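You operate a simulated robot arm through the tools that you are given. There is no shell and no other tool.

The job below is to be done with a simulated robot arm. You get a single attempt, and the scene is never put back.

TASK
Unseal the returned blue crate and take out the order card's screws.
Fine: the red seal goes into the free pocket of the seal stand, the screws on the strap bed, the lid back on the crate.

The check looks at the end state, three seconds after you hand in, the way a careful person would. Anything else that was tipped, shoved, dropped, spilled or broken makes it a failure. Lids that push on must go on centred and level and be pressed home; caps that screw on are set level and turned clockwise until they are tight.

THE ROBOT
A 7-joint arm with a two-finger parallel gripper, fixed in place. Base frame: the origin is at the foot of the arm, x ahead of it, y to its left, z up; the work surface is at about z = 800. Readings come in mm, rad, newtons and seconds.
Its first joint turns from -2.601 to 2.601 rad. Payload 3.43 kg.
The TCP is the grasp point between the finger pads, 30 mm short of the fingertips. In the tool frame z runs along the fingers and y along their closing line. Largest opening 94 mm; finger width 28, thickness 10; the body of the gripper, 50 by 96 mm, starts 55 mm behind the TCP.
Orientation is that of the tool frame in the base frame, as a unit quaternion [w, x, y, z]. With the fingers straight down and closing along the base's y, the tool's x points along the base's -x, its y along +y and its z along -z.

THE INTERFACE
- The arm moves only by the tool nudge_tool. Its argument "series" is a list of rows, each an object (a shift or turn left out is 0, a gripper value left out holds the last) with "offset": the shift along the base's x, y, z in mm, a list of three; "dr": the turn, a rotation vector about the base's x, y, z in rad, a list of three; "grip": the opening in per cent of the stroke, from 0 (shut) to 100 (fully open). In form: [{"offset": [dx, dy, dz], "dr": [ax, ay, az], "grip": grip}, ...]. A call has 1 to 20 rows; each row is the pose to reach, as a shift and turn from the pose commanded when the call began. Each row takes 0.2 s and may step no farther than 50 mm and 0.15 rad from the row before; otherwise, or with a gripper value out of range, the whole call is refused. Where a pose cannot be reached the arm comes as near as it can. A force on the tool above 40 N (or 10 N above the force at the start of the call, whichever is more), or a blocked arm, ends the call early, and 0.2 s more pass. The fingers move at their own pace (about 45 mm/s each) and stop on an object; they squeeze with about 25 N. The grip force told is the motor's: it shows also when the fingers shut on nothing. Time passes only in rows, and 0.2 s behind the last, so rows that repeat a pose let the fingers close. It gives the time, the measured TCP pose, the force on the tool (base axes), the opening and the grip force at its end, in the units of the frame above (readings bear some noise), with the torque about the TCP (base axes, N m) and any sound that the robot's microphone picked up.
- Cameras (640 x 400 px; columns grow to the right, rows downward): "scene" is fixed at [221.2, 651.2, 1597.6]; the picture's right is [-0.86, -0.51, 0.00], its down [-0.20, 0.34, -0.92] and it looks along [0.47, -0.79, -0.40] (base axes); focal length 341 px, centre (320, 200). "wrist" rides on the gripper at [76, 14, -102] in the tool frame; the picture's right is [-0.18, 0.98, 0.00], its down [-0.75, -0.14, -0.64] and it looks along [-0.63, -0.12, 0.77] (tool axes); focal length 243 px, centre (320, 200). There is no depth. A picture from a camera that has moved, and an enlarged one, comes with that camera's place and axes in the base frame and with its lens.
- camera(camera): a new picture of that camera. No time passes.
- close_up(camera, box): a new picture of the part [left, top, right, bottom] of that camera's present view, enlarged. No time passes.
- finish_job(): hands the job in; it is judged then, once.

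Nothing tells you positions but the pictures and the camera data. Unless the task says otherwise, let go and move clear before handing in.

The tools are called after "Request:" as a command line: name --argument value ..., lists and objects as JSON in quotes. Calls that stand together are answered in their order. nudge_tool: Moves the arm, as the interface text tells. Its arguments: {"type":"object","properties":{"series":{"type":"array"}},"required":["series"]} The other tools are called the same way: camera (camera) takes a picture; close_up (camera, box) takes an enlarged picture of a part of a camera's view; finish_job () hands the job in.

At the start:

```text
t: 0.0
ee_pos: [684.3, -713.7, 1213.0]
tcp_rot: [0.0, 0.0, 1.0, 0.0]
ft_force: [0.0, 0.1, -1.0]
ft_torque: [0.02, 0.02, -0.01]
grip_width: 93.9
grasp_force: 0.0
```

scene: 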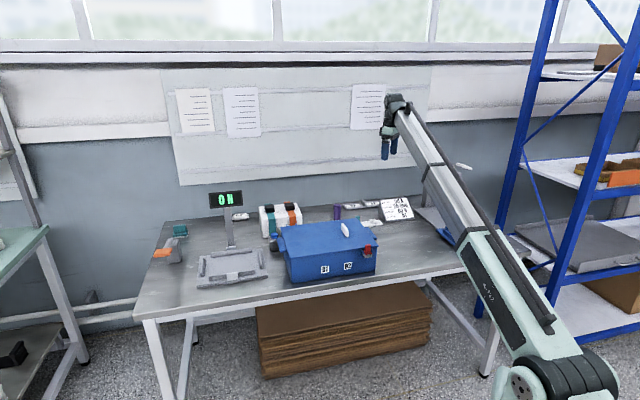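
wrist: 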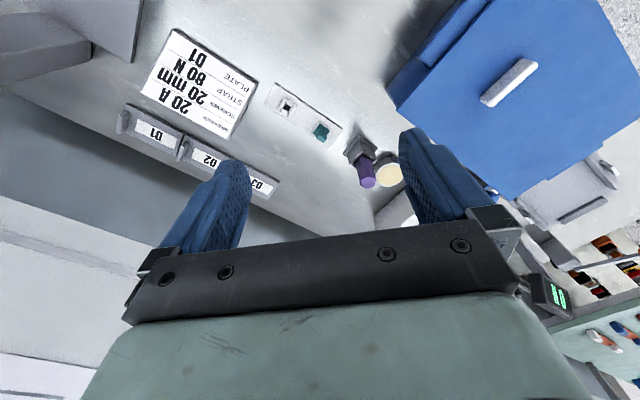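

I see a bench with a blue lidded crate carrying a red seal, an order card, small stands and a strap station with a readout. I'll look closer at each part before moving.

Request:
close_up --camera "scene" --box '[260, 190, 420, 290]'

Request:
close_up --camera "scene" --box '[140, 180, 300, 300]'

Request:
close_up --camera "wrist" --box '[100, 20, 360, 200]'

Request:
close_up --camera "wrist" --box '[340, 0, 640, 200]'

Request:
close_up --camera "wrist" --box '[480, 180, 640, 380]'

Request:
close_up --camera "scene" --box '[320, 195, 440, 255]'

Request:
close_up --camera "scene" --box '[160, 70, 400, 150]'

```text
4.00 times, centred on (340, 240) of scene
camera zoom: at [221.2, 651.2, 1597.6], right [-0.86, -0.51, 0.0], down [-0.2, 0.34, -0.92], along [0.47, -0.79, -0.4], focal length 1364 px, centre (240, 40)
```

zoom: 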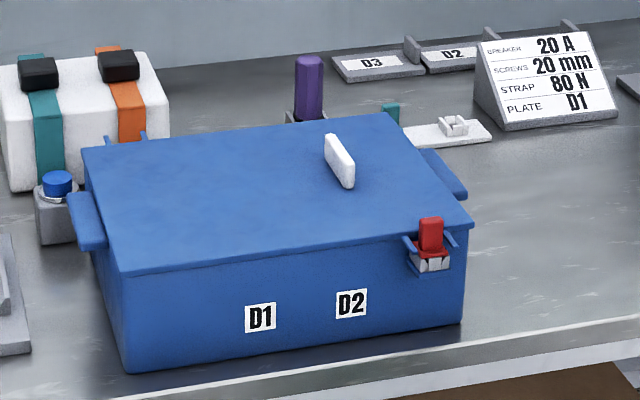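

```text
3.33 times, centred on (220, 240) of scene
camera zoom: at [221.2, 651.2, 1597.6], right [-0.86, -0.51, 0.0], down [-0.2, 0.34, -0.92], along [0.47, -0.79, -0.4], focal length 1137 px, centre (653, 67)
```

zoom: 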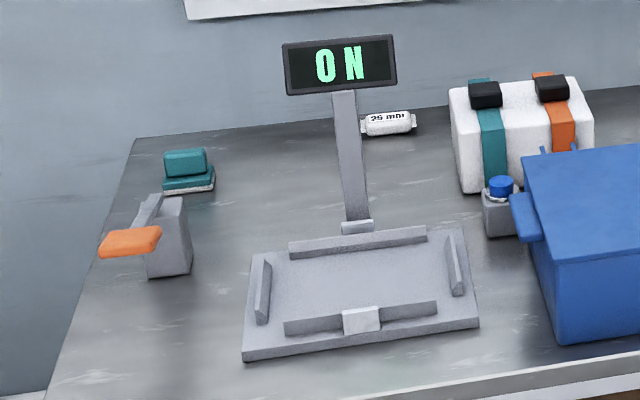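

```text
2.22 times, centred on (230, 110) of wrist
camera zoom: at [607.5, -699.0, 1313.8], right [0.18, 0.98, 0.0], down [0.75, -0.14, 0.64], along [0.63, -0.12, -0.77], focal length 539 px, centre (520, 400)
```

zoom: 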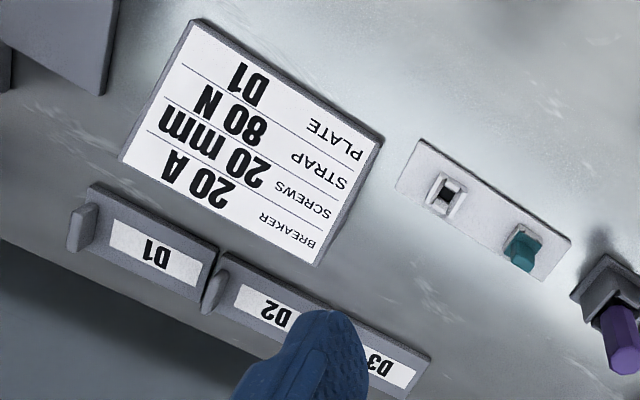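

```text
2.00 times, centred on (490, 100) of wrist
camera zoom: at [607.5, -699.0, 1313.8], right [0.18, 0.98, 0.0], down [0.75, -0.14, 0.64], along [0.63, -0.12, -0.77], focal length 485 px, centre (-20, 400)
```

zoom: 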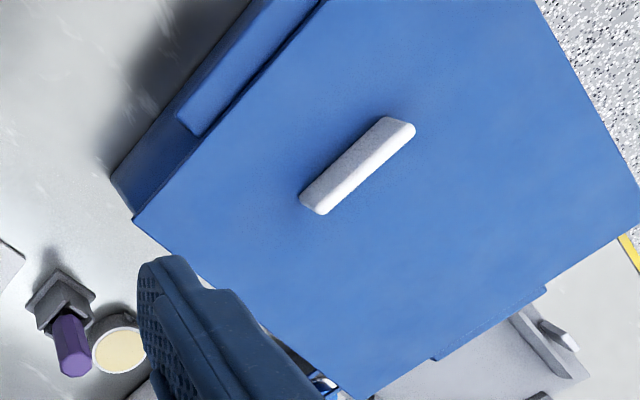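

```text
2.00 times, centred on (560, 280) of wrist
camera zoom: at [607.5, -699.0, 1313.8], right [0.18, 0.98, 0.0], down [0.75, -0.14, 0.64], along [0.63, -0.12, -0.77], focal length 485 px, centre (-160, 40)
```

zoom: 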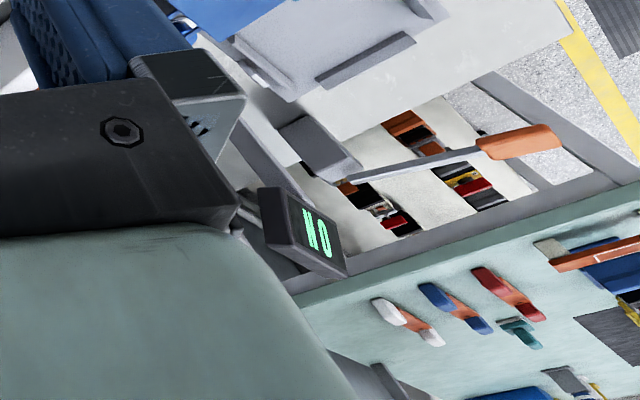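

```text
5.33 times, centred on (380, 225) of scene
camera zoom: at [221.2, 651.2, 1597.6], right [-0.86, -0.51, 0.0], down [-0.2, 0.34, -0.92], along [0.47, -0.79, -0.4], focal length 1819 px, centre (0, 67)
```

zoom: 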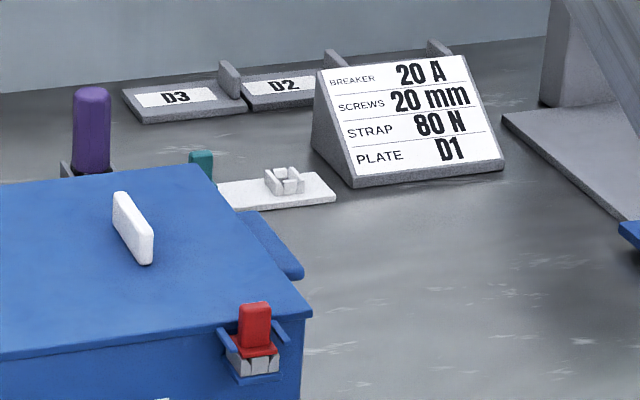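

```text
2.67 times, centred on (280, 110) of scene
camera zoom: at [221.2, 651.2, 1597.6], right [-0.86, -0.51, 0.0], down [-0.2, 0.34, -0.92], along [0.47, -0.79, -0.4], focal length 910 px, centre (427, 440)
```

zoom: 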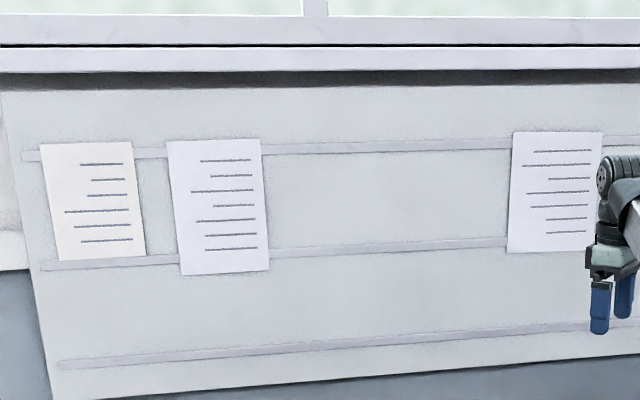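

The blue crate sits at roughly (750, -440) and is rotated about 45°, with the red seal on its robot-facing front corner. The seal stand is near (768, -800) and the strap bed near (1110, -155). I'll zoom in further on each of these.

Request:
close_up --camera "wrist" --box '[250, 70, 350, 150]'

Request:
close_up --camera "scene" --box '[350, 235, 390, 265]'

Request:
close_up --camera "scene" --box '[225, 205, 265, 225]'

Request:
close_up --camera "scene" --box '[190, 240, 280, 295]'

Request:
close_up --camera "scene" --box '[360, 205, 420, 240]'

```text
5.00 times, centred on (300, 110) of wrist
camera zoom: at [607.5, -699.0, 1313.8], right [0.18, 0.98, 0.0], down [0.75, -0.14, 0.64], along [0.63, -0.12, -0.77], focal length 1213 px, centre (420, 650)
```

zoom: 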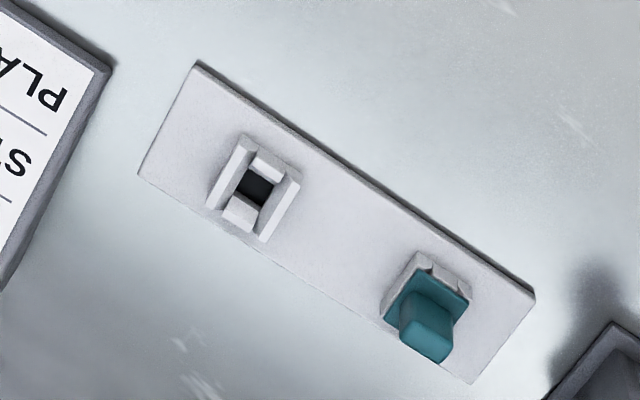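

```text
13.33 times, centred on (370, 250) of scene
camera zoom: at [221.2, 651.2, 1597.6], right [-0.86, -0.51, 0.0], down [-0.2, 0.34, -0.92], along [0.47, -0.79, -0.4], focal length 4548 px, centre (-347, -467)
```

zoom: 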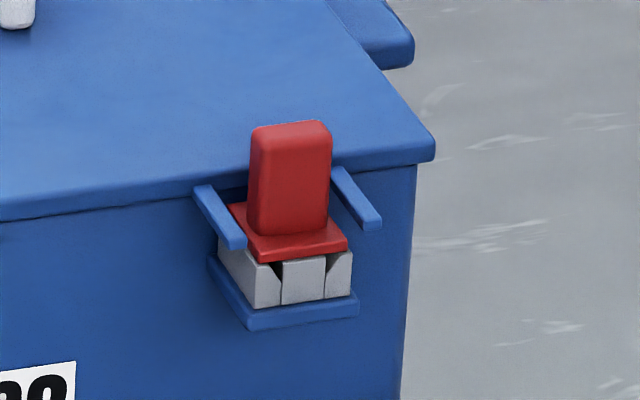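

```text
16.00 times, centred on (245, 215) of scene
camera zoom: at [221.2, 651.2, 1597.6], right [-0.86, -0.51, 0.0], down [-0.2, 0.34, -0.92], along [0.47, -0.79, -0.4], focal length 5457 px, centre (1520, -40)
```

zoom: 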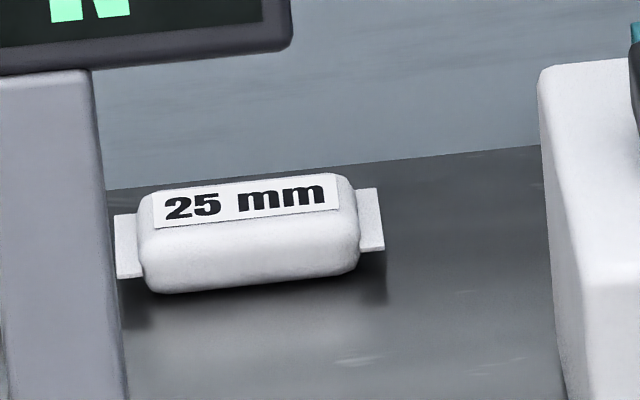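

```text
7.11 times, centred on (235, 268) of scene
camera zoom: at [221.2, 651.2, 1597.6], right [-0.86, -0.51, 0.0], down [-0.2, 0.34, -0.92], along [0.47, -0.79, -0.4], focal length 2425 px, centre (924, -280)
```

zoom: 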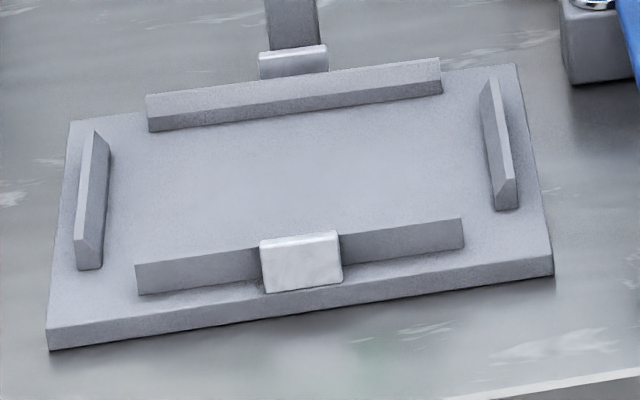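

```text
10.67 times, centred on (390, 222) of scene
camera zoom: at [221.2, 651.2, 1597.6], right [-0.86, -0.51, 0.0], down [-0.2, 0.34, -0.92], along [0.47, -0.79, -0.4], focal length 3638 px, centre (-427, -40)
```

zoom: 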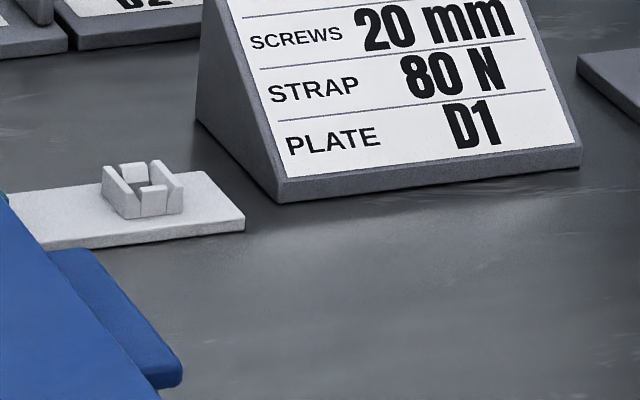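

The seal is a red tab with a flange, plugged into a small white pocket between two blue arms. I'll turn the tool to match the bench's ~45° direction and move the wrist camera to look at the seal and lid from above.

Request:
nudge_tool --series '[{"offset": [-12, 38, -3], "dr": [0, 0, -0.0676]}, {"offset": [-24, 76, -6], "dr": [0, 0, -0.1353]}, {"offset": [-36, 114, -8], "dr": [0, 0, -0.2029]}, {"offset": [-48, 152, -11], "dr": [0, 0, -0.2705]}, {"offset": [-60, 190, -14], "dr": [0, 0, -0.3382]}, {"offset": [-72, 228, -17], "dr": [0, 0, -0.4058]}, {"offset": [-84, 266, -19], "dr": [0, 0, -0.4734]}, {"offset": [-96, 304, -22], "dr": [0, 0, -0.5411]}, {"offset": [-108, 342, -25], "dr": [0, 0, -0.6087]}, {"offset": [-120, 380, -28], "dr": [0, 0, -0.6763]}, {"offset": [-132, 418, -30], "dr": [0, 0, -0.744]}, {"offset": [-144, 456, -33], "dr": [0, 0, -0.8116]}, {"offset": [-144, 456, -33], "dr": [0, 0, -0.8116]}]'

```text
t: 0.8
ee_pos: [650.6, -608.7, 1202.1]
tcp_rot: [0.005, 0.091, 0.996, -0.004]
ft_force: [0.4, -1.3, -0.3]
ft_torque: [-0.01, -0.01, 0.05]
grip_width: 94.2
grasp_force: 0.0
out of reach, approached as far as the arm can: row 4
stopped in row 4: the force on the tool passed its limit at 56 N (the readings are from after the stop); the commanded pose is now the measured one
```

The move stopped early with a reach limit and a force reading. I'll look at the arm before going on.

Request:
camera --camera "scene"

Request:
camera --camera "wrist"

Request:
close_up --camera "scene" --box '[360, 70, 640, 400]'

```text
taken
```

scene: 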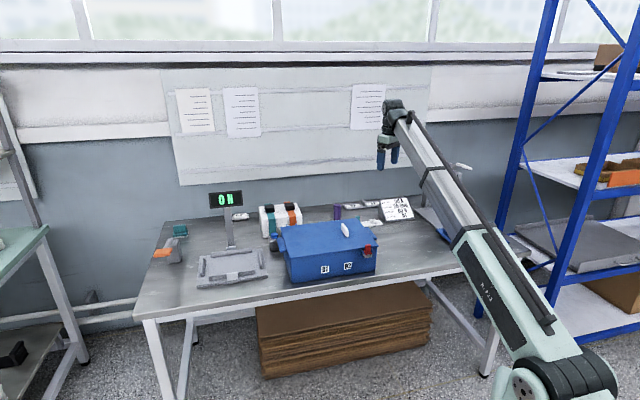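

```text
taken
camera wrist: at [578.5, -580.0, 1304.1], right [0.36, 0.93, 0.0], down [0.71, -0.27, 0.65], along [0.61, -0.24, -0.76], focal length 243 px, centre (320, 200)
```

wrist: 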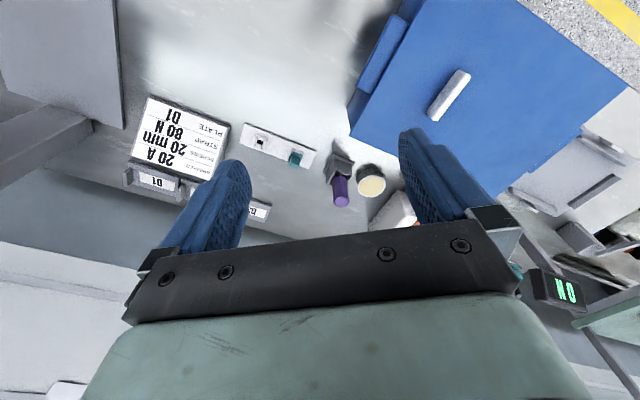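

```text
1.21 times, centred on (500, 235) of scene
camera zoom: at [221.2, 651.2, 1597.6], right [-0.86, -0.51, 0.0], down [-0.2, 0.34, -0.92], along [0.47, -0.79, -0.4], focal length 413 px, centre (102, 158)
```

zoom: 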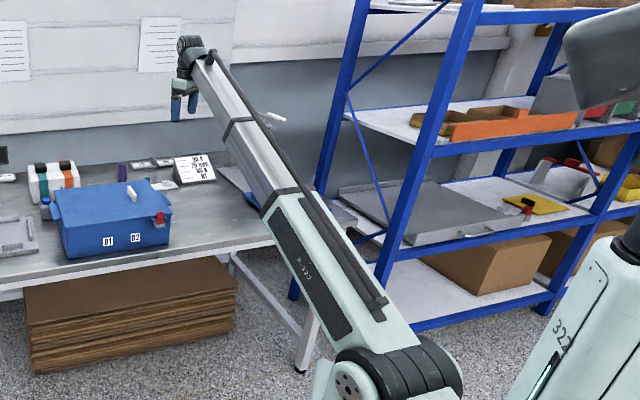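

Nothing was touched, so it seems the wrist turn is near a joint limit. I'll test translation and yaw separately in small steps.

Request:
nudge_tool --series '[{"offset": [-10, 20, 0]}, {"offset": [-20, 40, 0]}, {"offset": [-30, 60, 0]}, {"offset": [-40, 80, 0]}, {"offset": [-40, 80, 0]}]'

```text
t: 1.3
ee_pos: [641.7, -586.0, 1202.8]
tcp_rot: [0.007, 0.087, 0.996, -0.007]
ft_force: [6.7, -1.5, -10.0]
ft_torque: [-0.15, 0.0, -0.13]
grip_width: 94.0
grasp_force: 0.0
stopped in row 2: the force on the tool passed its limit at 46 N (the readings are from after the stop); the commanded pose is now the measured one
```

Request:
close_up --camera "scene" --box '[350, 80, 450, 180]'

Request:
nudge_tool --series '[{"offset": [0, 0, 0]}, {"offset": [0, 0, 0]}]'

```text
4.00 times, centred on (400, 130) of scene
camera zoom: at [221.2, 651.2, 1597.6], right [-0.86, -0.51, 0.0], down [-0.2, 0.34, -0.92], along [0.47, -0.79, -0.4], focal length 1364 px, centre (0, 480)
```

zoom: 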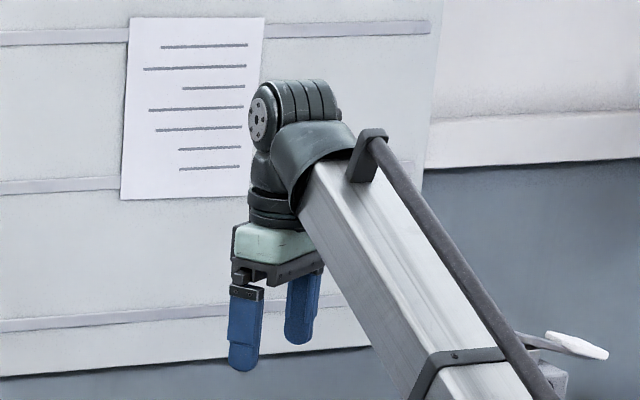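

```text
t: 1.9
ee_pos: [641.4, -585.9, 1202.7]
tcp_rot: [0.009, 0.087, 0.996, -0.006]
ft_force: [7.6, -6.8, -17.7]
ft_torque: [0.05, -0.46, 0.17]
grip_width: 93.9
grasp_force: 0.0
```

The hand is folded against the robot's own forearm at this height, so the wrist needs to be lower to open up. I'll back out a little and then descend in free space to the right of the crate.

Request:
nudge_tool --series '[{"offset": [10, -25, 0]}, {"offset": [20, -50, -10]}, {"offset": [20, -50, -40]}, {"offset": [20, -50, -70]}, {"offset": [20, -50, -100]}, {"offset": [20, -50, -100]}]'

```text
t: 3.3
ee_pos: [661.6, -635.0, 1101.8]
tcp_rot: [0.007, 0.087, 0.996, -0.006]
ft_force: [-0.2, 0.8, -0.2]
ft_torque: [0.02, -0.04, -0.03]
grip_width: 94.0
grasp_force: 0.1
```

Force is clear now. Next I'll try the yaw at this lower height.

Request:
nudge_tool --series '[{"offset": [0, 0, -10], "dr": [0, 0, -0.08]}, {"offset": [0, 0, -20], "dr": [0, 0, -0.16]}, {"offset": [0, 0, -30], "dr": [0, 0, -0.24]}, {"offset": [0, 0, -30], "dr": [0, 0, -0.32]}, {"offset": [0, 0, -30], "dr": [0, 0, -0.4]}, {"offset": [0, 0, -30], "dr": [0, 0, -0.48]}, {"offset": [0, 0, -30], "dr": [0, 0, -0.56]}, {"offset": [0, 0, -30], "dr": [0, 0, -0.638]}, {"offset": [0, 0, -30], "dr": [0, 0, -0.638]}]'

Request:
camera --camera "wrist"

Request:
camera --camera "scene"

```text
t: 5.3
ee_pos: [662.0, -635.7, 1072.8]
tcp_rot: [0.005, 0.395, 0.919, -0.008]
ft_force: [-0.2, 0.0, 0.5]
ft_torque: [0.0, -0.05, -0.02]
grip_width: 94.0
grasp_force: 0.1
```

```text
taken
camera wrist: at [619.3, -568.5, 1172.8], right [0.84, 0.54, -0.01], down [0.41, -0.63, 0.66], along [0.35, -0.55, -0.76], focal length 243 px, centre (320, 200)
```

wrist: 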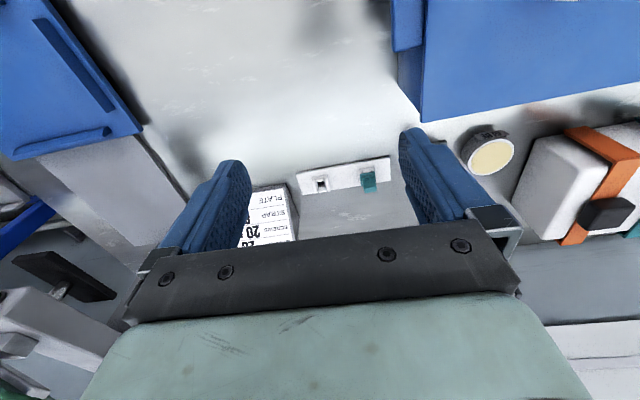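

```text
taken
```

scene: 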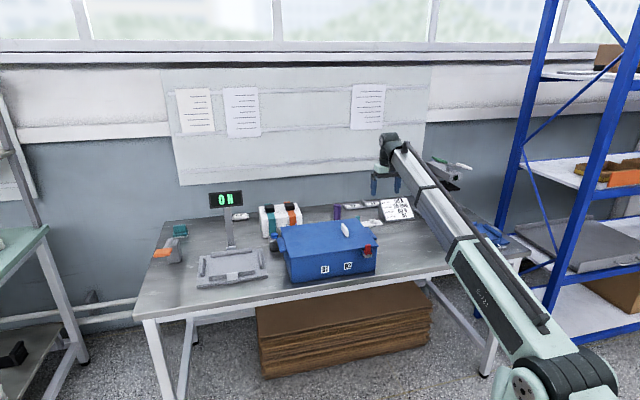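

Yaw works and the view is now aligned with the bench. I'll zoom in on the seal stand from here.

Request:
close_up --camera "wrist" --box '[290, 145, 400, 205]'

Request:
close_up --camera "wrist" --box '[230, 150, 420, 250]'

```text
5.82 times, centred on (345, 175) of wrist
camera zoom: at [619.3, -568.5, 1172.8], right [0.84, 0.54, -0.01], down [0.41, -0.63, 0.66], along [0.35, -0.55, -0.76], focal length 1412 px, centre (174, 346)
```

zoom: 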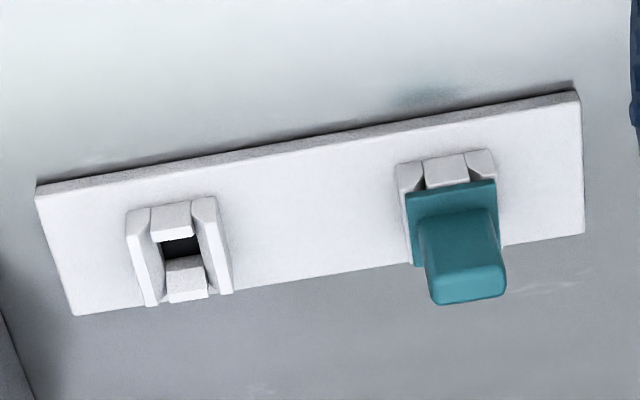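

```text
3.37 times, centred on (325, 200) of wrist
camera zoom: at [619.3, -568.5, 1172.8], right [0.84, 0.54, -0.01], down [0.41, -0.63, 0.66], along [0.35, -0.55, -0.76], focal length 817 px, centre (303, 200)
```

zoom: 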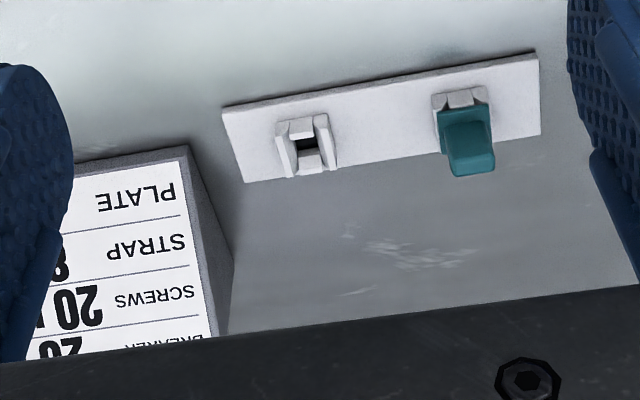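

I place the free pocket at about (767, -796), in line with the bench. Next I'll bring the wrist camera over to the red seal, going gently and lowering as I come in.

Request:
nudge_tool --series '[{"offset": [-7.6, 30.4, -5.7]}, {"offset": [-15.2, 60.8, -11.3]}, {"offset": [-22.8, 91.2, -17]}, {"offset": [-30.3, 121.7, -22.7]}, {"offset": [-37.9, 152, -28.3]}, {"offset": [-45.5, 182.5, -34]}, {"offset": [-53, 213, -39.7]}, {"offset": [-60.7, 243.3, -45.3]}, {"offset": [-68.3, 273.8, -51]}, {"offset": [-75.8, 304.2, -56.7]}, {"offset": [-83.4, 334.6, -62.3]}, {"offset": [-91, 365, -68]}, {"offset": [-91, 365, -68]}]'

Request:
camera --camera "wrist"

Request:
camera --camera "scene"

```text
t: 8.1
ee_pos: [570.2, -270.2, 1003.9]
tcp_rot: [0.005, 0.396, 0.918, -0.008]
ft_force: [0.3, -0.2, 0.0]
ft_torque: [-0.03, 0.0, 0.0]
grip_width: 93.7
grasp_force: 0.1
```

```text
taken
camera wrist: at [528.1, -203.3, 1105.2], right [0.84, 0.54, -0.01], down [0.41, -0.63, 0.66], along [0.35, -0.55, -0.76], focal length 243 px, centre (320, 200)
```

wrist: 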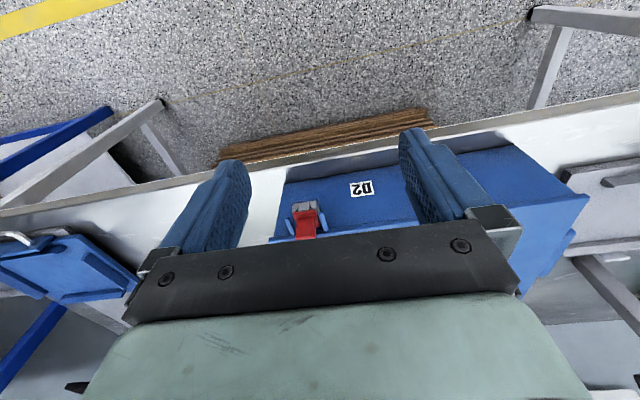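

```text
taken
```

scene: 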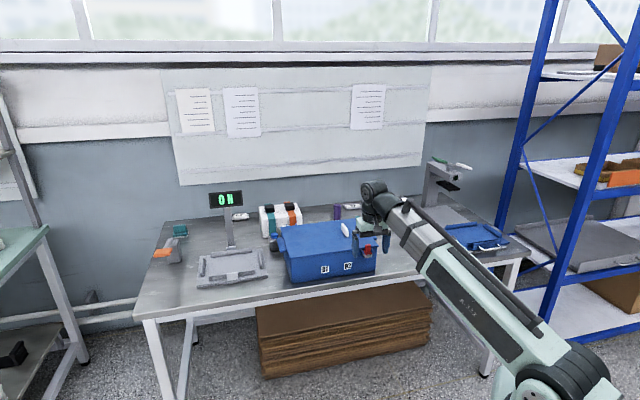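

Request:
close_up --camera "wrist" --box '[265, 180, 345, 250]'

Request:
close_up --camera "scene" --box '[340, 220, 400, 265]'

```text
5.71 times, centred on (305, 215) of wrist
camera zoom: at [528.1, -203.3, 1105.2], right [0.84, 0.54, -0.01], down [0.41, -0.63, 0.66], along [0.35, -0.55, -0.76], focal length 1386 px, centre (406, 114)
```

zoom: 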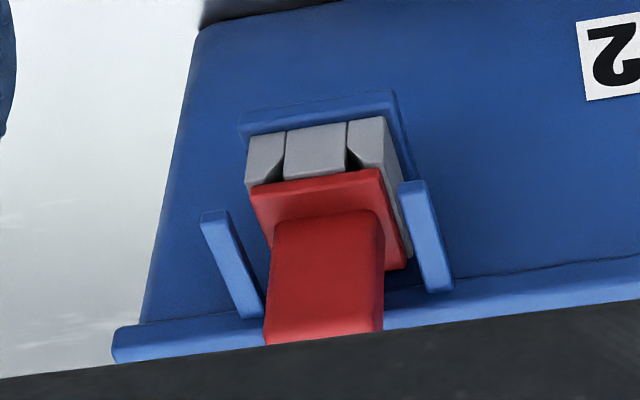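

```text
8.89 times, centred on (370, 242) of scene
camera zoom: at [221.2, 651.2, 1597.6], right [-0.86, -0.51, 0.0], down [-0.2, 0.34, -0.92], along [0.47, -0.79, -0.4], focal length 3032 px, centre (-124, -178)
```

zoom: 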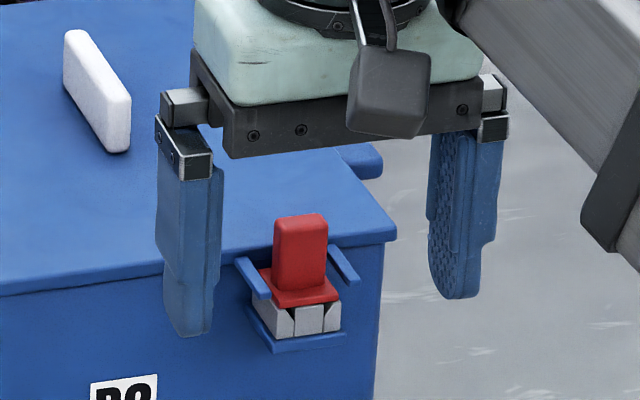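

The arm moves well here. I'll tilt the fingers outward about 0.4 rad and back the camera off, so I can see the seal's sides and the lid edge and also test tilting.

Request:
nudge_tool --series '[{"offset": [-1, -5, -8], "dr": [-0.0725, -0.0689, 0]}, {"offset": [-2, -10, -16], "dr": [-0.145, -0.1378, 0]}, {"offset": [-3, -15, -25], "dr": [-0.2175, -0.2067, 0]}, {"offset": [-4, -20, -33], "dr": [-0.29, -0.2756, 0]}, {"offset": [-4, -20, -33], "dr": [-0.29, -0.2756, 0]}]'

Request:
camera --camera "wrist"

Request:
camera --camera "scene"

```text
t: 9.3
ee_pos: [567.0, -290.9, 971.6]
tcp_rot: [0.188, 0.388, 0.898, -0.086]
ft_force: [-0.4, -0.8, -0.9]
ft_torque: [-0.01, 0.03, 0.0]
grip_width: 93.8
grasp_force: 0.0
```

```text
taken
camera wrist: at [501.1, -199.6, 1034.1], right [0.83, 0.55, 0.07], down [0.2, -0.4, 0.89], along [0.52, -0.73, -0.44], focal length 243 px, centre (320, 200)
```

wrist: 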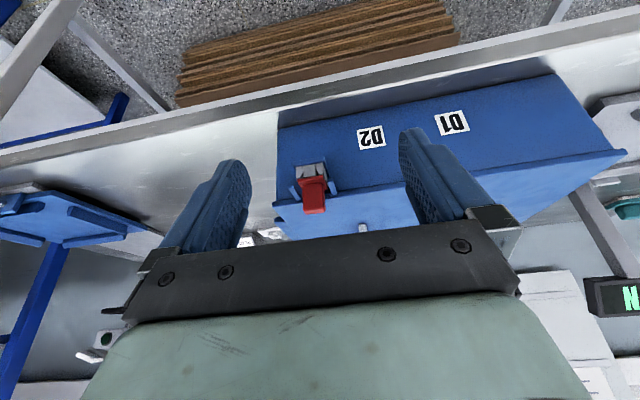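

```text
taken
```

scene: 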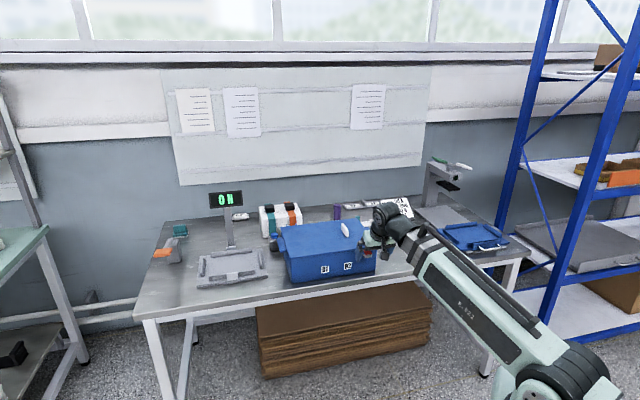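

Request:
close_up --camera "wrist" --box '[265, 140, 365, 240]'

Request:
close_up --camera "wrist" --box '[240, 60, 640, 240]'

```text
4.00 times, centred on (315, 190) of wrist
camera zoom: at [501.1, -199.6, 1034.1], right [0.83, 0.55, 0.07], down [0.2, -0.4, 0.89], along [0.52, -0.73, -0.44], focal length 970 px, centre (340, 240)
```

zoom: 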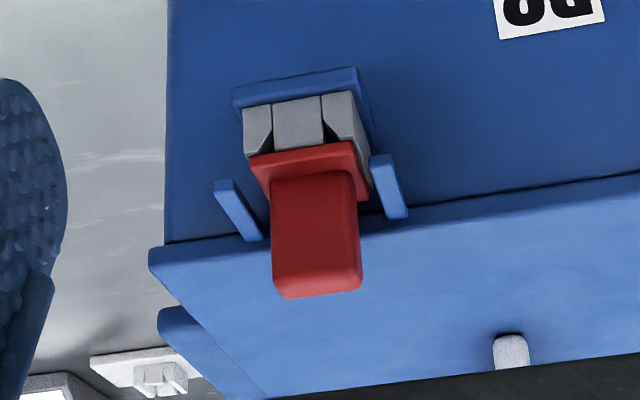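

```text
1.60 times, centred on (440, 150) of wrist
camera zoom: at [501.1, -199.6, 1034.1], right [0.83, 0.55, 0.07], down [0.2, -0.4, 0.89], along [0.52, -0.73, -0.44], focal length 388 px, centre (128, 280)
```

zoom: 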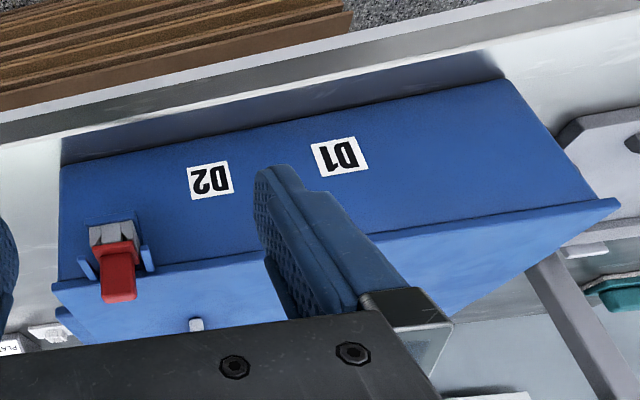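

The seal tab is about 20×13 mm, spanning z≈910–938, centred near (625, -382). The stand is beyond tool-down reach, so I'll raise, move to the free bench area in front of the stand, and test how far a tilted tool gets.

Request:
nudge_tool --series '[{"offset": [0, -10, 30]}, {"offset": [0, -20, 60]}, {"offset": [5, -53, 60], "dr": [-0.02, -0.019, 0]}, {"offset": [10, -86, 60], "dr": [-0.04, -0.038, 0]}, {"offset": [16, -120, 60], "dr": [-0.06, -0.057, 0]}, {"offset": [21, -154, 60], "dr": [-0.08, -0.076, 0]}, {"offset": [27, -188, 60], "dr": [-0.1, -0.095, 0]}, {"offset": [32, -222, 60], "dr": [-0.12, -0.114, 0]}, {"offset": [38, -256, 55], "dr": [-0.14, -0.133, 0]}, {"offset": [43, -290, 50], "dr": [-0.16, -0.152, 0]}, {"offset": [51, -323, 45], "dr": [-0.19, -0.18, 0]}, {"offset": [59, -356, 40], "dr": [-0.2175, -0.2067, 0]}, {"offset": [59, -356, 40], "dr": [-0.2175, -0.2067, 0]}]'

Request:
camera --camera "scene"

Request:
camera --camera "wrist"

```text
t: 12.1
ee_pos: [625.3, -646.8, 1011.5]
tcp_rot: [0.321, 0.372, 0.859, -0.142]
ft_force: [0.1, -0.4, 0.5]
ft_torque: [0.02, -0.01, 0.02]
grip_width: 94.2
grasp_force: 0.0
```

```text
taken
```

scene: 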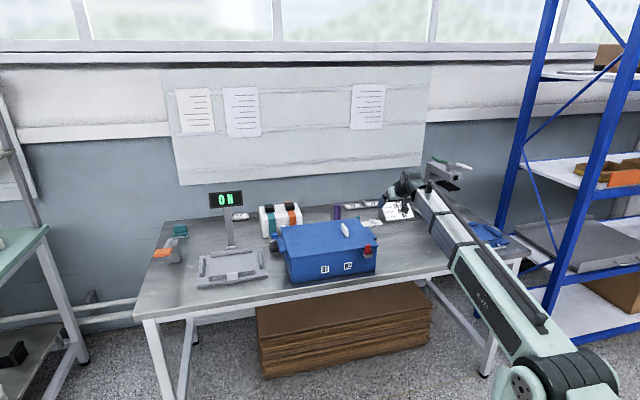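

```text
taken
camera wrist: at [550.7, -545.6, 1037.8], right [0.81, 0.57, 0.11], down [0.0, -0.2, 0.98], along [0.58, -0.8, -0.16], focal length 243 px, centre (320, 200)
```

wrist: 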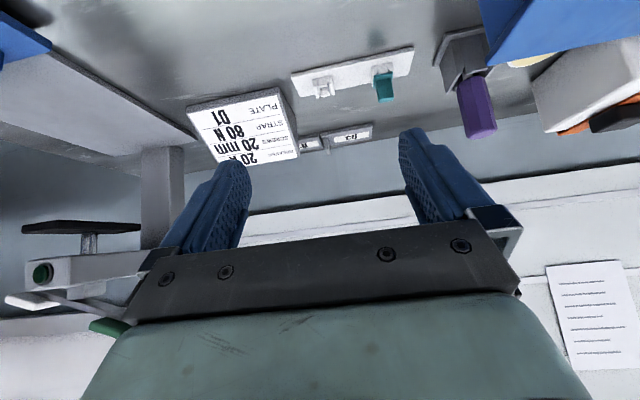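

Tilt 0.72 works here. Now I'll extend outward toward the stand, well above it, to see whether the reach is enough.

Request:
nudge_tool --series '[{"offset": [20, -21, -15]}, {"offset": [40, -42, -30]}, {"offset": [60, -63, -45]}, {"offset": [80, -84, -60]}, {"offset": [100, -105, -70]}, {"offset": [115, -121, -76]}, {"offset": [129.5, -136.3, -81]}, {"offset": [129.5, -136.3, -81]}]'

Request:
camera --camera "wrist"

Request:
camera --camera "scene"

```text
t: 13.9
ee_pos: [755.0, -783.2, 929.6]
tcp_rot: [0.32, 0.372, 0.86, -0.142]
ft_force: [0.4, 0.6, 0.7]
ft_torque: [0.0, 0.0, 0.0]
grip_width: 93.9
grasp_force: 0.0
```

```text
taken
camera wrist: at [680.8, -681.3, 956.9], right [0.81, 0.57, 0.11], down [0.0, -0.2, 0.98], along [0.58, -0.8, -0.16], focal length 243 px, centre (320, 200)
```

wrist: 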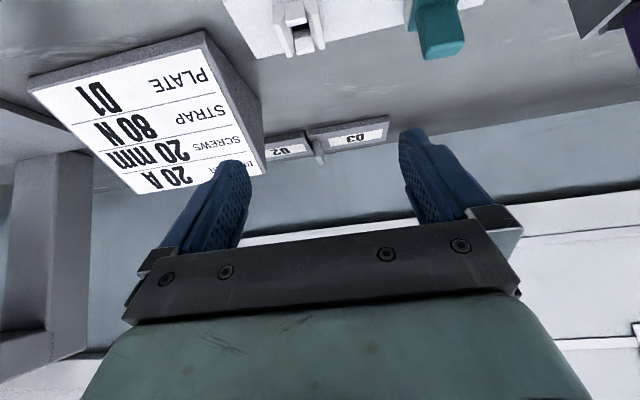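

```text
taken
```

scene: 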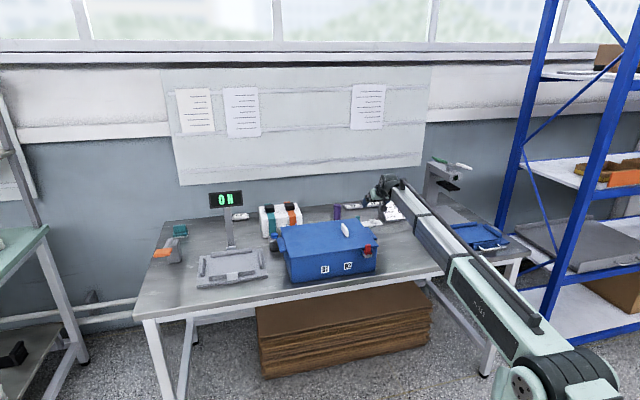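

The tilted tool reaches the stand comfortably. Now I'll find the smallest workable tilt here by straightening step by step.

Request:
nudge_tool --series '[{"offset": [0, 0, 0], "dr": [0.0725, 0.0689, 0]}, {"offset": [0, 0, 0], "dr": [0.145, 0.1378, 0]}, {"offset": [0, 0, 0], "dr": [0.2175, 0.2067, 0]}, {"offset": [0, 0, 0], "dr": [0.29, 0.2756, 0]}, {"offset": [0, 0, 0], "dr": [0.3625, 0.3445, 0]}, {"offset": [0, 0, 0], "dr": [0.3625, 0.3445, 0]}]'

Request:
camera --camera "wrist"

```text
t: 15.3
ee_pos: [755.0, -782.4, 930.5]
tcp_rot: [0.096, 0.394, 0.913, -0.047]
ft_force: [0.7, 0.2, 0.0]
ft_torque: [0.0, 0.02, 0.0]
grip_width: 94.1
grasp_force: 0.1
```

```text
taken
camera wrist: at [699.8, -702.2, 1013.8], right [0.84, 0.54, 0.03], down [0.31, -0.53, 0.79], along [0.44, -0.65, -0.61], focal length 243 px, centre (320, 200)
```

wrist: 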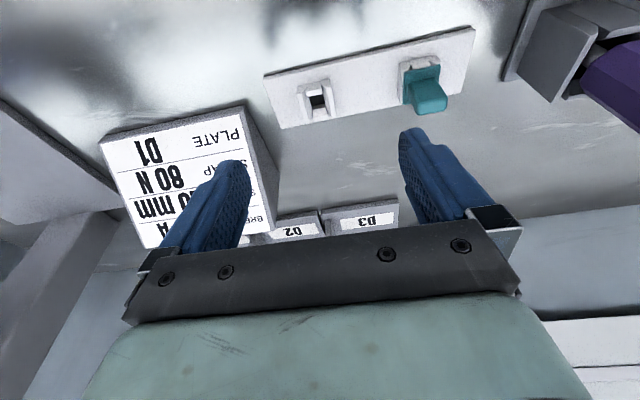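

Even 0.2 rad of tilt reaches it, so I'll try fully vertical.

Request:
nudge_tool --series '[{"offset": [0, 0, 0], "dr": [0.0725, 0.0689, 0]}, {"offset": [0, 0, 0], "dr": [0.149, 0.1417, 0]}, {"offset": [0, 0, 0], "dr": [0.149, 0.1417, 0]}]'

Request:
camera --camera "wrist"

```text
t: 16.1
ee_pos: [754.5, -783.8, 930.9]
tcp_rot: [0.003, 0.395, 0.919, -0.006]
ft_force: [0.9, 0.6, 0.2]
ft_torque: [0.02, 0.03, 0.01]
grip_width: 94.0
grasp_force: 0.0
```

```text
taken
camera wrist: at [713.0, -716.1, 1031.4], right [0.84, 0.54, -0.01], down [0.42, -0.64, 0.65], along [0.35, -0.55, -0.76], focal length 243 px, centre (320, 200)
```

wrist: 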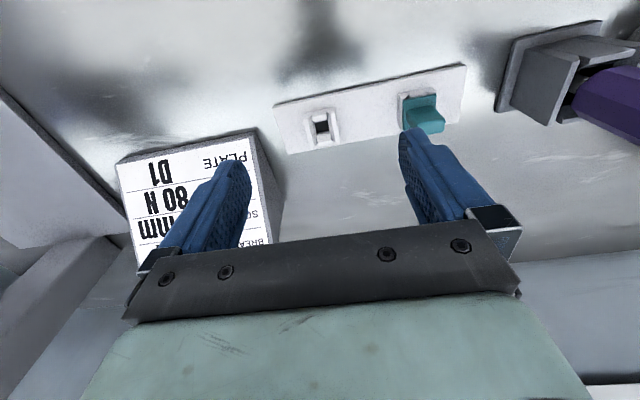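

Vertical reaches too, so the seal can be carried upright with a plain downward grip. I'll zoom in on the pocket for accurate coordinates.

Request:
close_up --camera "wrist" --box '[260, 50, 480, 170]'

Request:
close_up --camera "wrist" --box '[290, 95, 360, 165]'

Request:
close_up --camera "wrist" --box '[380, 75, 460, 145]'

```text
2.91 times, centred on (370, 110) of wrist
camera zoom: at [713.0, -716.1, 1031.4], right [0.84, 0.54, -0.01], down [0.42, -0.64, 0.65], along [0.35, -0.55, -0.76], focal length 706 px, centre (174, 462)
```

zoom: 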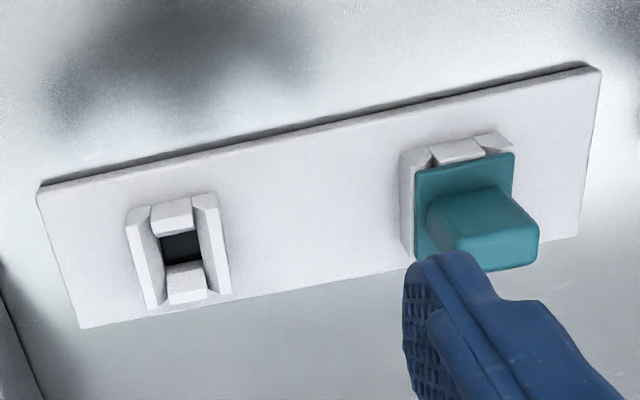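

```text
5.71 times, centred on (325, 130) of wrist
camera zoom: at [713.0, -716.1, 1031.4], right [0.84, 0.54, -0.01], down [0.42, -0.64, 0.65], along [0.35, -0.55, -0.76], focal length 1386 px, centre (291, 600)
```

zoom: 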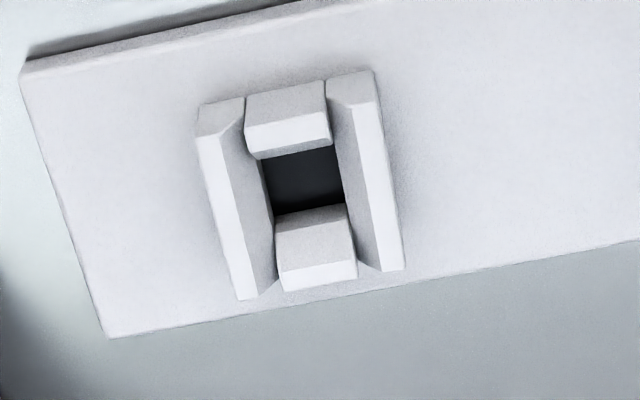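

```text
5.71 times, centred on (420, 110) of wrist
camera zoom: at [713.0, -716.1, 1031.4], right [0.84, 0.54, -0.01], down [0.42, -0.64, 0.65], along [0.35, -0.55, -0.76], focal length 1386 px, centre (-251, 714)
```

zoom: 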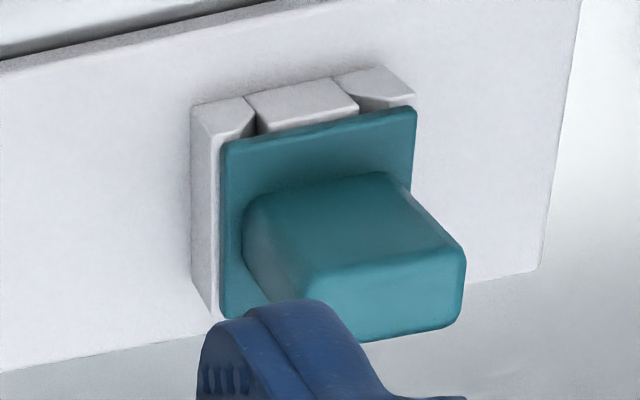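

The pocket is centred near (767, -798). I'll go back above the red seal, staying high over the crate corner, and line up for a straight-down grip.

Request:
nudge_tool --series '[{"offset": [0, 0, 40], "grip": 60}, {"offset": [-5, 15, 79]}, {"offset": [-16, 52, 79]}, {"offset": [-28, 88, 79]}, {"offset": [-40, 124, 79]}, {"offset": [-52, 160, 79]}, {"offset": [-63, 196, 79]}, {"offset": [-75, 232, 79]}, {"offset": [-86, 268, 79]}, {"offset": [-98, 304, 79]}, {"offset": [-110, 340, 79]}, {"offset": [-121, 376, 79]}, {"offset": [-129.5, 401.8, 79]}, {"offset": [-129.5, 401.8, 79]}]'

Request:
camera --camera "wrist"

Request:
close_up --camera "scene" --box '[310, 190, 430, 280]'

```text
t: 19.1
ee_pos: [625.8, -381.9, 1009.0]
tcp_rot: [0.002, 0.396, 0.918, -0.006]
ft_force: [-0.2, 0.5, 0.1]
ft_torque: [0.02, -0.01, 0.01]
grip_width: 56.4
grasp_force: 0.1
```

```text
taken
camera wrist: at [583.6, -314.7, 1110.6], right [0.84, 0.54, -0.01], down [0.42, -0.63, 0.65], along [0.35, -0.55, -0.76], focal length 243 px, centre (320, 200)
```

wrist: 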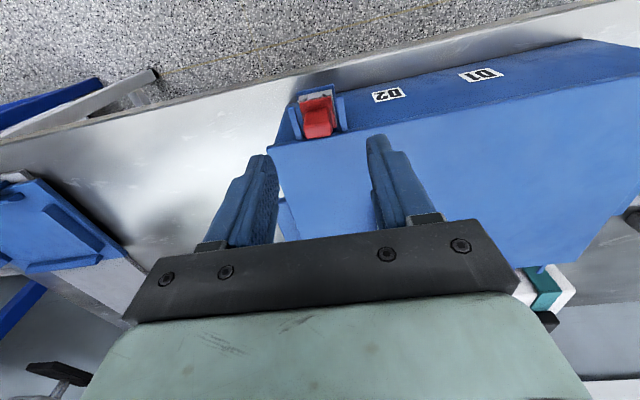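

```text
4.44 times, centred on (370, 235) of scene
camera zoom: at [221.2, 651.2, 1597.6], right [-0.86, -0.51, 0.0], down [-0.2, 0.34, -0.92], along [0.47, -0.79, -0.4], focal length 1516 px, centre (98, 44)
```

zoom: 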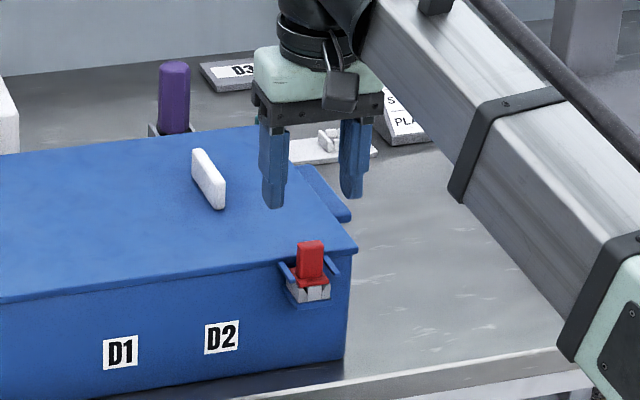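

Request:
close_up --camera "wrist" --box '[270, 75, 370, 155]'

```text
5.00 times, centred on (320, 115) of wrist
camera zoom: at [583.6, -314.7, 1110.6], right [0.84, 0.54, -0.01], down [0.42, -0.63, 0.65], along [0.35, -0.55, -0.76], focal length 1213 px, centre (320, 625)
```

zoom: 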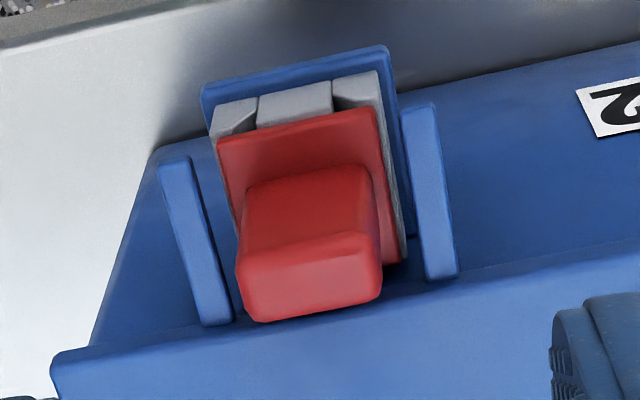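

Request:
close_up --camera "wrist" --box '[260, 30, 640, 250]'

```text
1.68 times, centred on (450, 140) of wrist
camera zoom: at [583.6, -314.7, 1110.6], right [0.84, 0.54, -0.01], down [0.42, -0.63, 0.65], along [0.35, -0.55, -0.76], focal length 409 px, centre (101, 301)
```

zoom: 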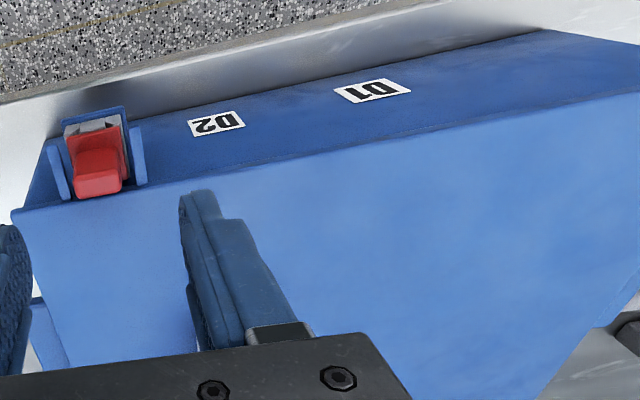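

The crate and stand both turn out to lie at 45°, so I'll correct the small yaw and tilt errors. Then I'll centre over the tab and descend partway to check alignment.

Request:
nudge_tool --series '[{"offset": [-1.5, -1, 0], "dr": [0.013, 0, 0.028]}, {"offset": [-1.5, -1, -15], "dr": [0.013, 0, 0.028]}, {"offset": [-1.5, -1, -30], "dr": [0.013, 0, 0.028]}, {"offset": [-1.5, -1, -36], "dr": [0.013, 0, 0.028]}, {"offset": [-1.5, -1, -36], "dr": [0.013, 0, 0.028]}]'

Request:
camera --camera "wrist"

Request:
close_up --camera "wrist" --box '[240, 100, 400, 220]'

Request:
close_up --camera "scene" --box '[340, 200, 410, 260]'

```text
t: 20.3
ee_pos: [623.9, -381.0, 972.7]
tcp_rot: [0.0, 0.382, 0.924, -0.001]
ft_force: [-1.2, 0.2, 0.6]
ft_torque: [0.02, 0.01, -0.02]
grip_width: 56.1
grasp_force: 0.1
```

```text
taken
camera wrist: at [580.1, -317.9, 1075.4], right [0.82, 0.57, 0.0], down [0.43, -0.63, 0.64], along [0.36, -0.53, -0.77], focal length 243 px, centre (320, 200)
```

wrist: 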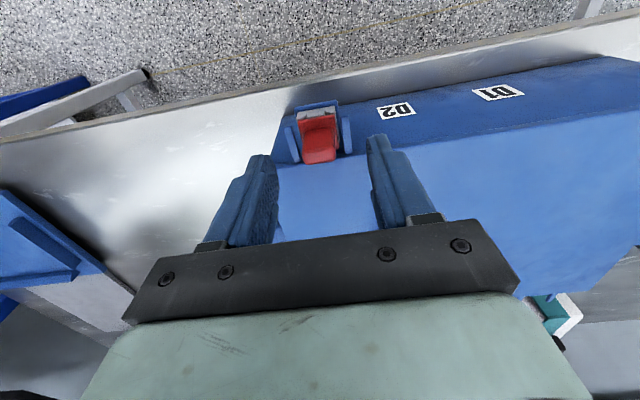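

```text
3.33 times, centred on (320, 160) of wrist
camera zoom: at [580.1, -317.9, 1075.4], right [0.82, 0.57, 0.0], down [0.43, -0.63, 0.64], along [0.36, -0.53, -0.77], focal length 809 px, centre (320, 333)
```

zoom: 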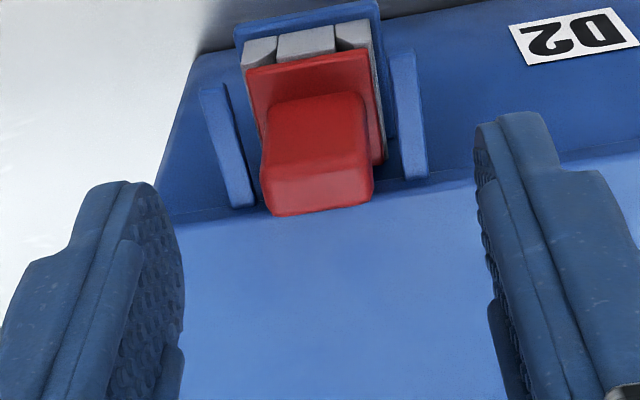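

```text
6.67 times, centred on (375, 230) of scene
camera zoom: at [221.2, 651.2, 1597.6], right [-0.86, -0.51, 0.0], down [-0.2, 0.34, -0.92], along [0.47, -0.79, -0.4], focal length 2274 px, centre (-47, 0)
```

zoom: 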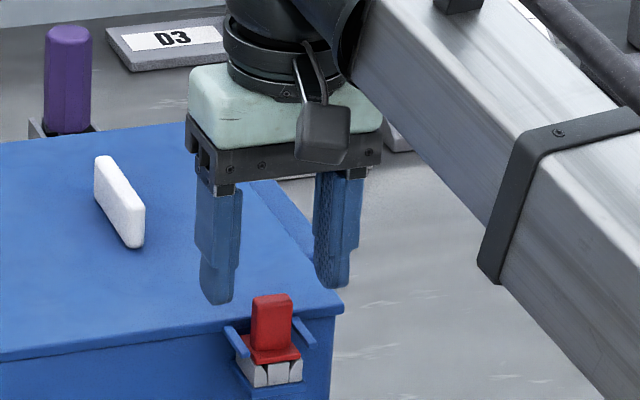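

Alignment is within about 1 mm. I'll descend so the fingertips stop a few mm above the lid and arms, then close on the tab.

Request:
nudge_tool --series '[{"offset": [0, 0, -10]}, {"offset": [0, 0, -20]}, {"offset": [0, 0, -27]}, {"offset": [0, 0, -27]}, {"offset": [0, 0, -27], "grip": 0}, {"offset": [0, 0, -27], "grip": 0}, {"offset": [0, 0, -27], "grip": 0}, {"offset": [0, 0, -27], "grip": 0}, {"offset": [0, 0, -27], "grip": 0}]'

Request:
close_up --camera "wrist" --box '[240, 100, 400, 220]'

Request:
close_up --camera "scene" --box '[340, 210, 410, 270]'

```text
t: 22.3
ee_pos: [624.1, -382.7, 944.8]
tcp_rot: [0.0, 0.383, 0.924, -0.002]
ft_force: [0.6, 0.6, 0.5]
ft_torque: [-0.02, -0.03, -0.02]
grip_width: 20.3
grasp_force: 25.1
```

```text
3.33 times, centred on (320, 160) of wrist
camera zoom: at [579.9, -318.3, 1047.8], right [0.82, 0.57, 0.0], down [0.43, -0.63, 0.64], along [0.36, -0.53, -0.77], focal length 809 px, centre (320, 333)
```

zoom: 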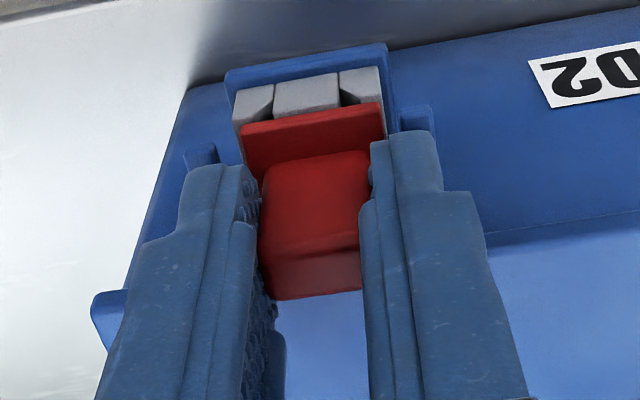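

```text
6.67 times, centred on (375, 240) of scene
camera zoom: at [221.2, 651.2, 1597.6], right [-0.86, -0.51, 0.0], down [-0.2, 0.34, -0.92], along [0.47, -0.79, -0.4], focal length 2274 px, centre (-47, -67)
```

zoom: 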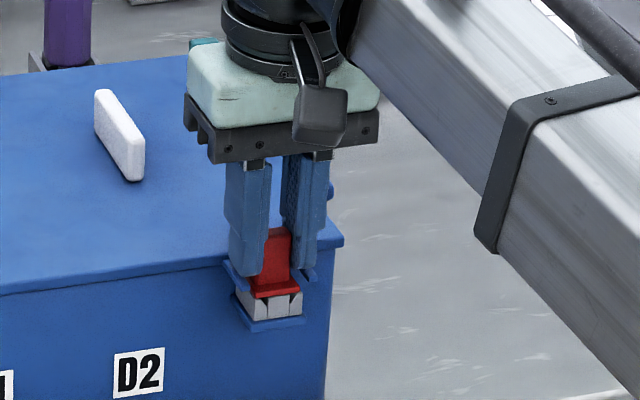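

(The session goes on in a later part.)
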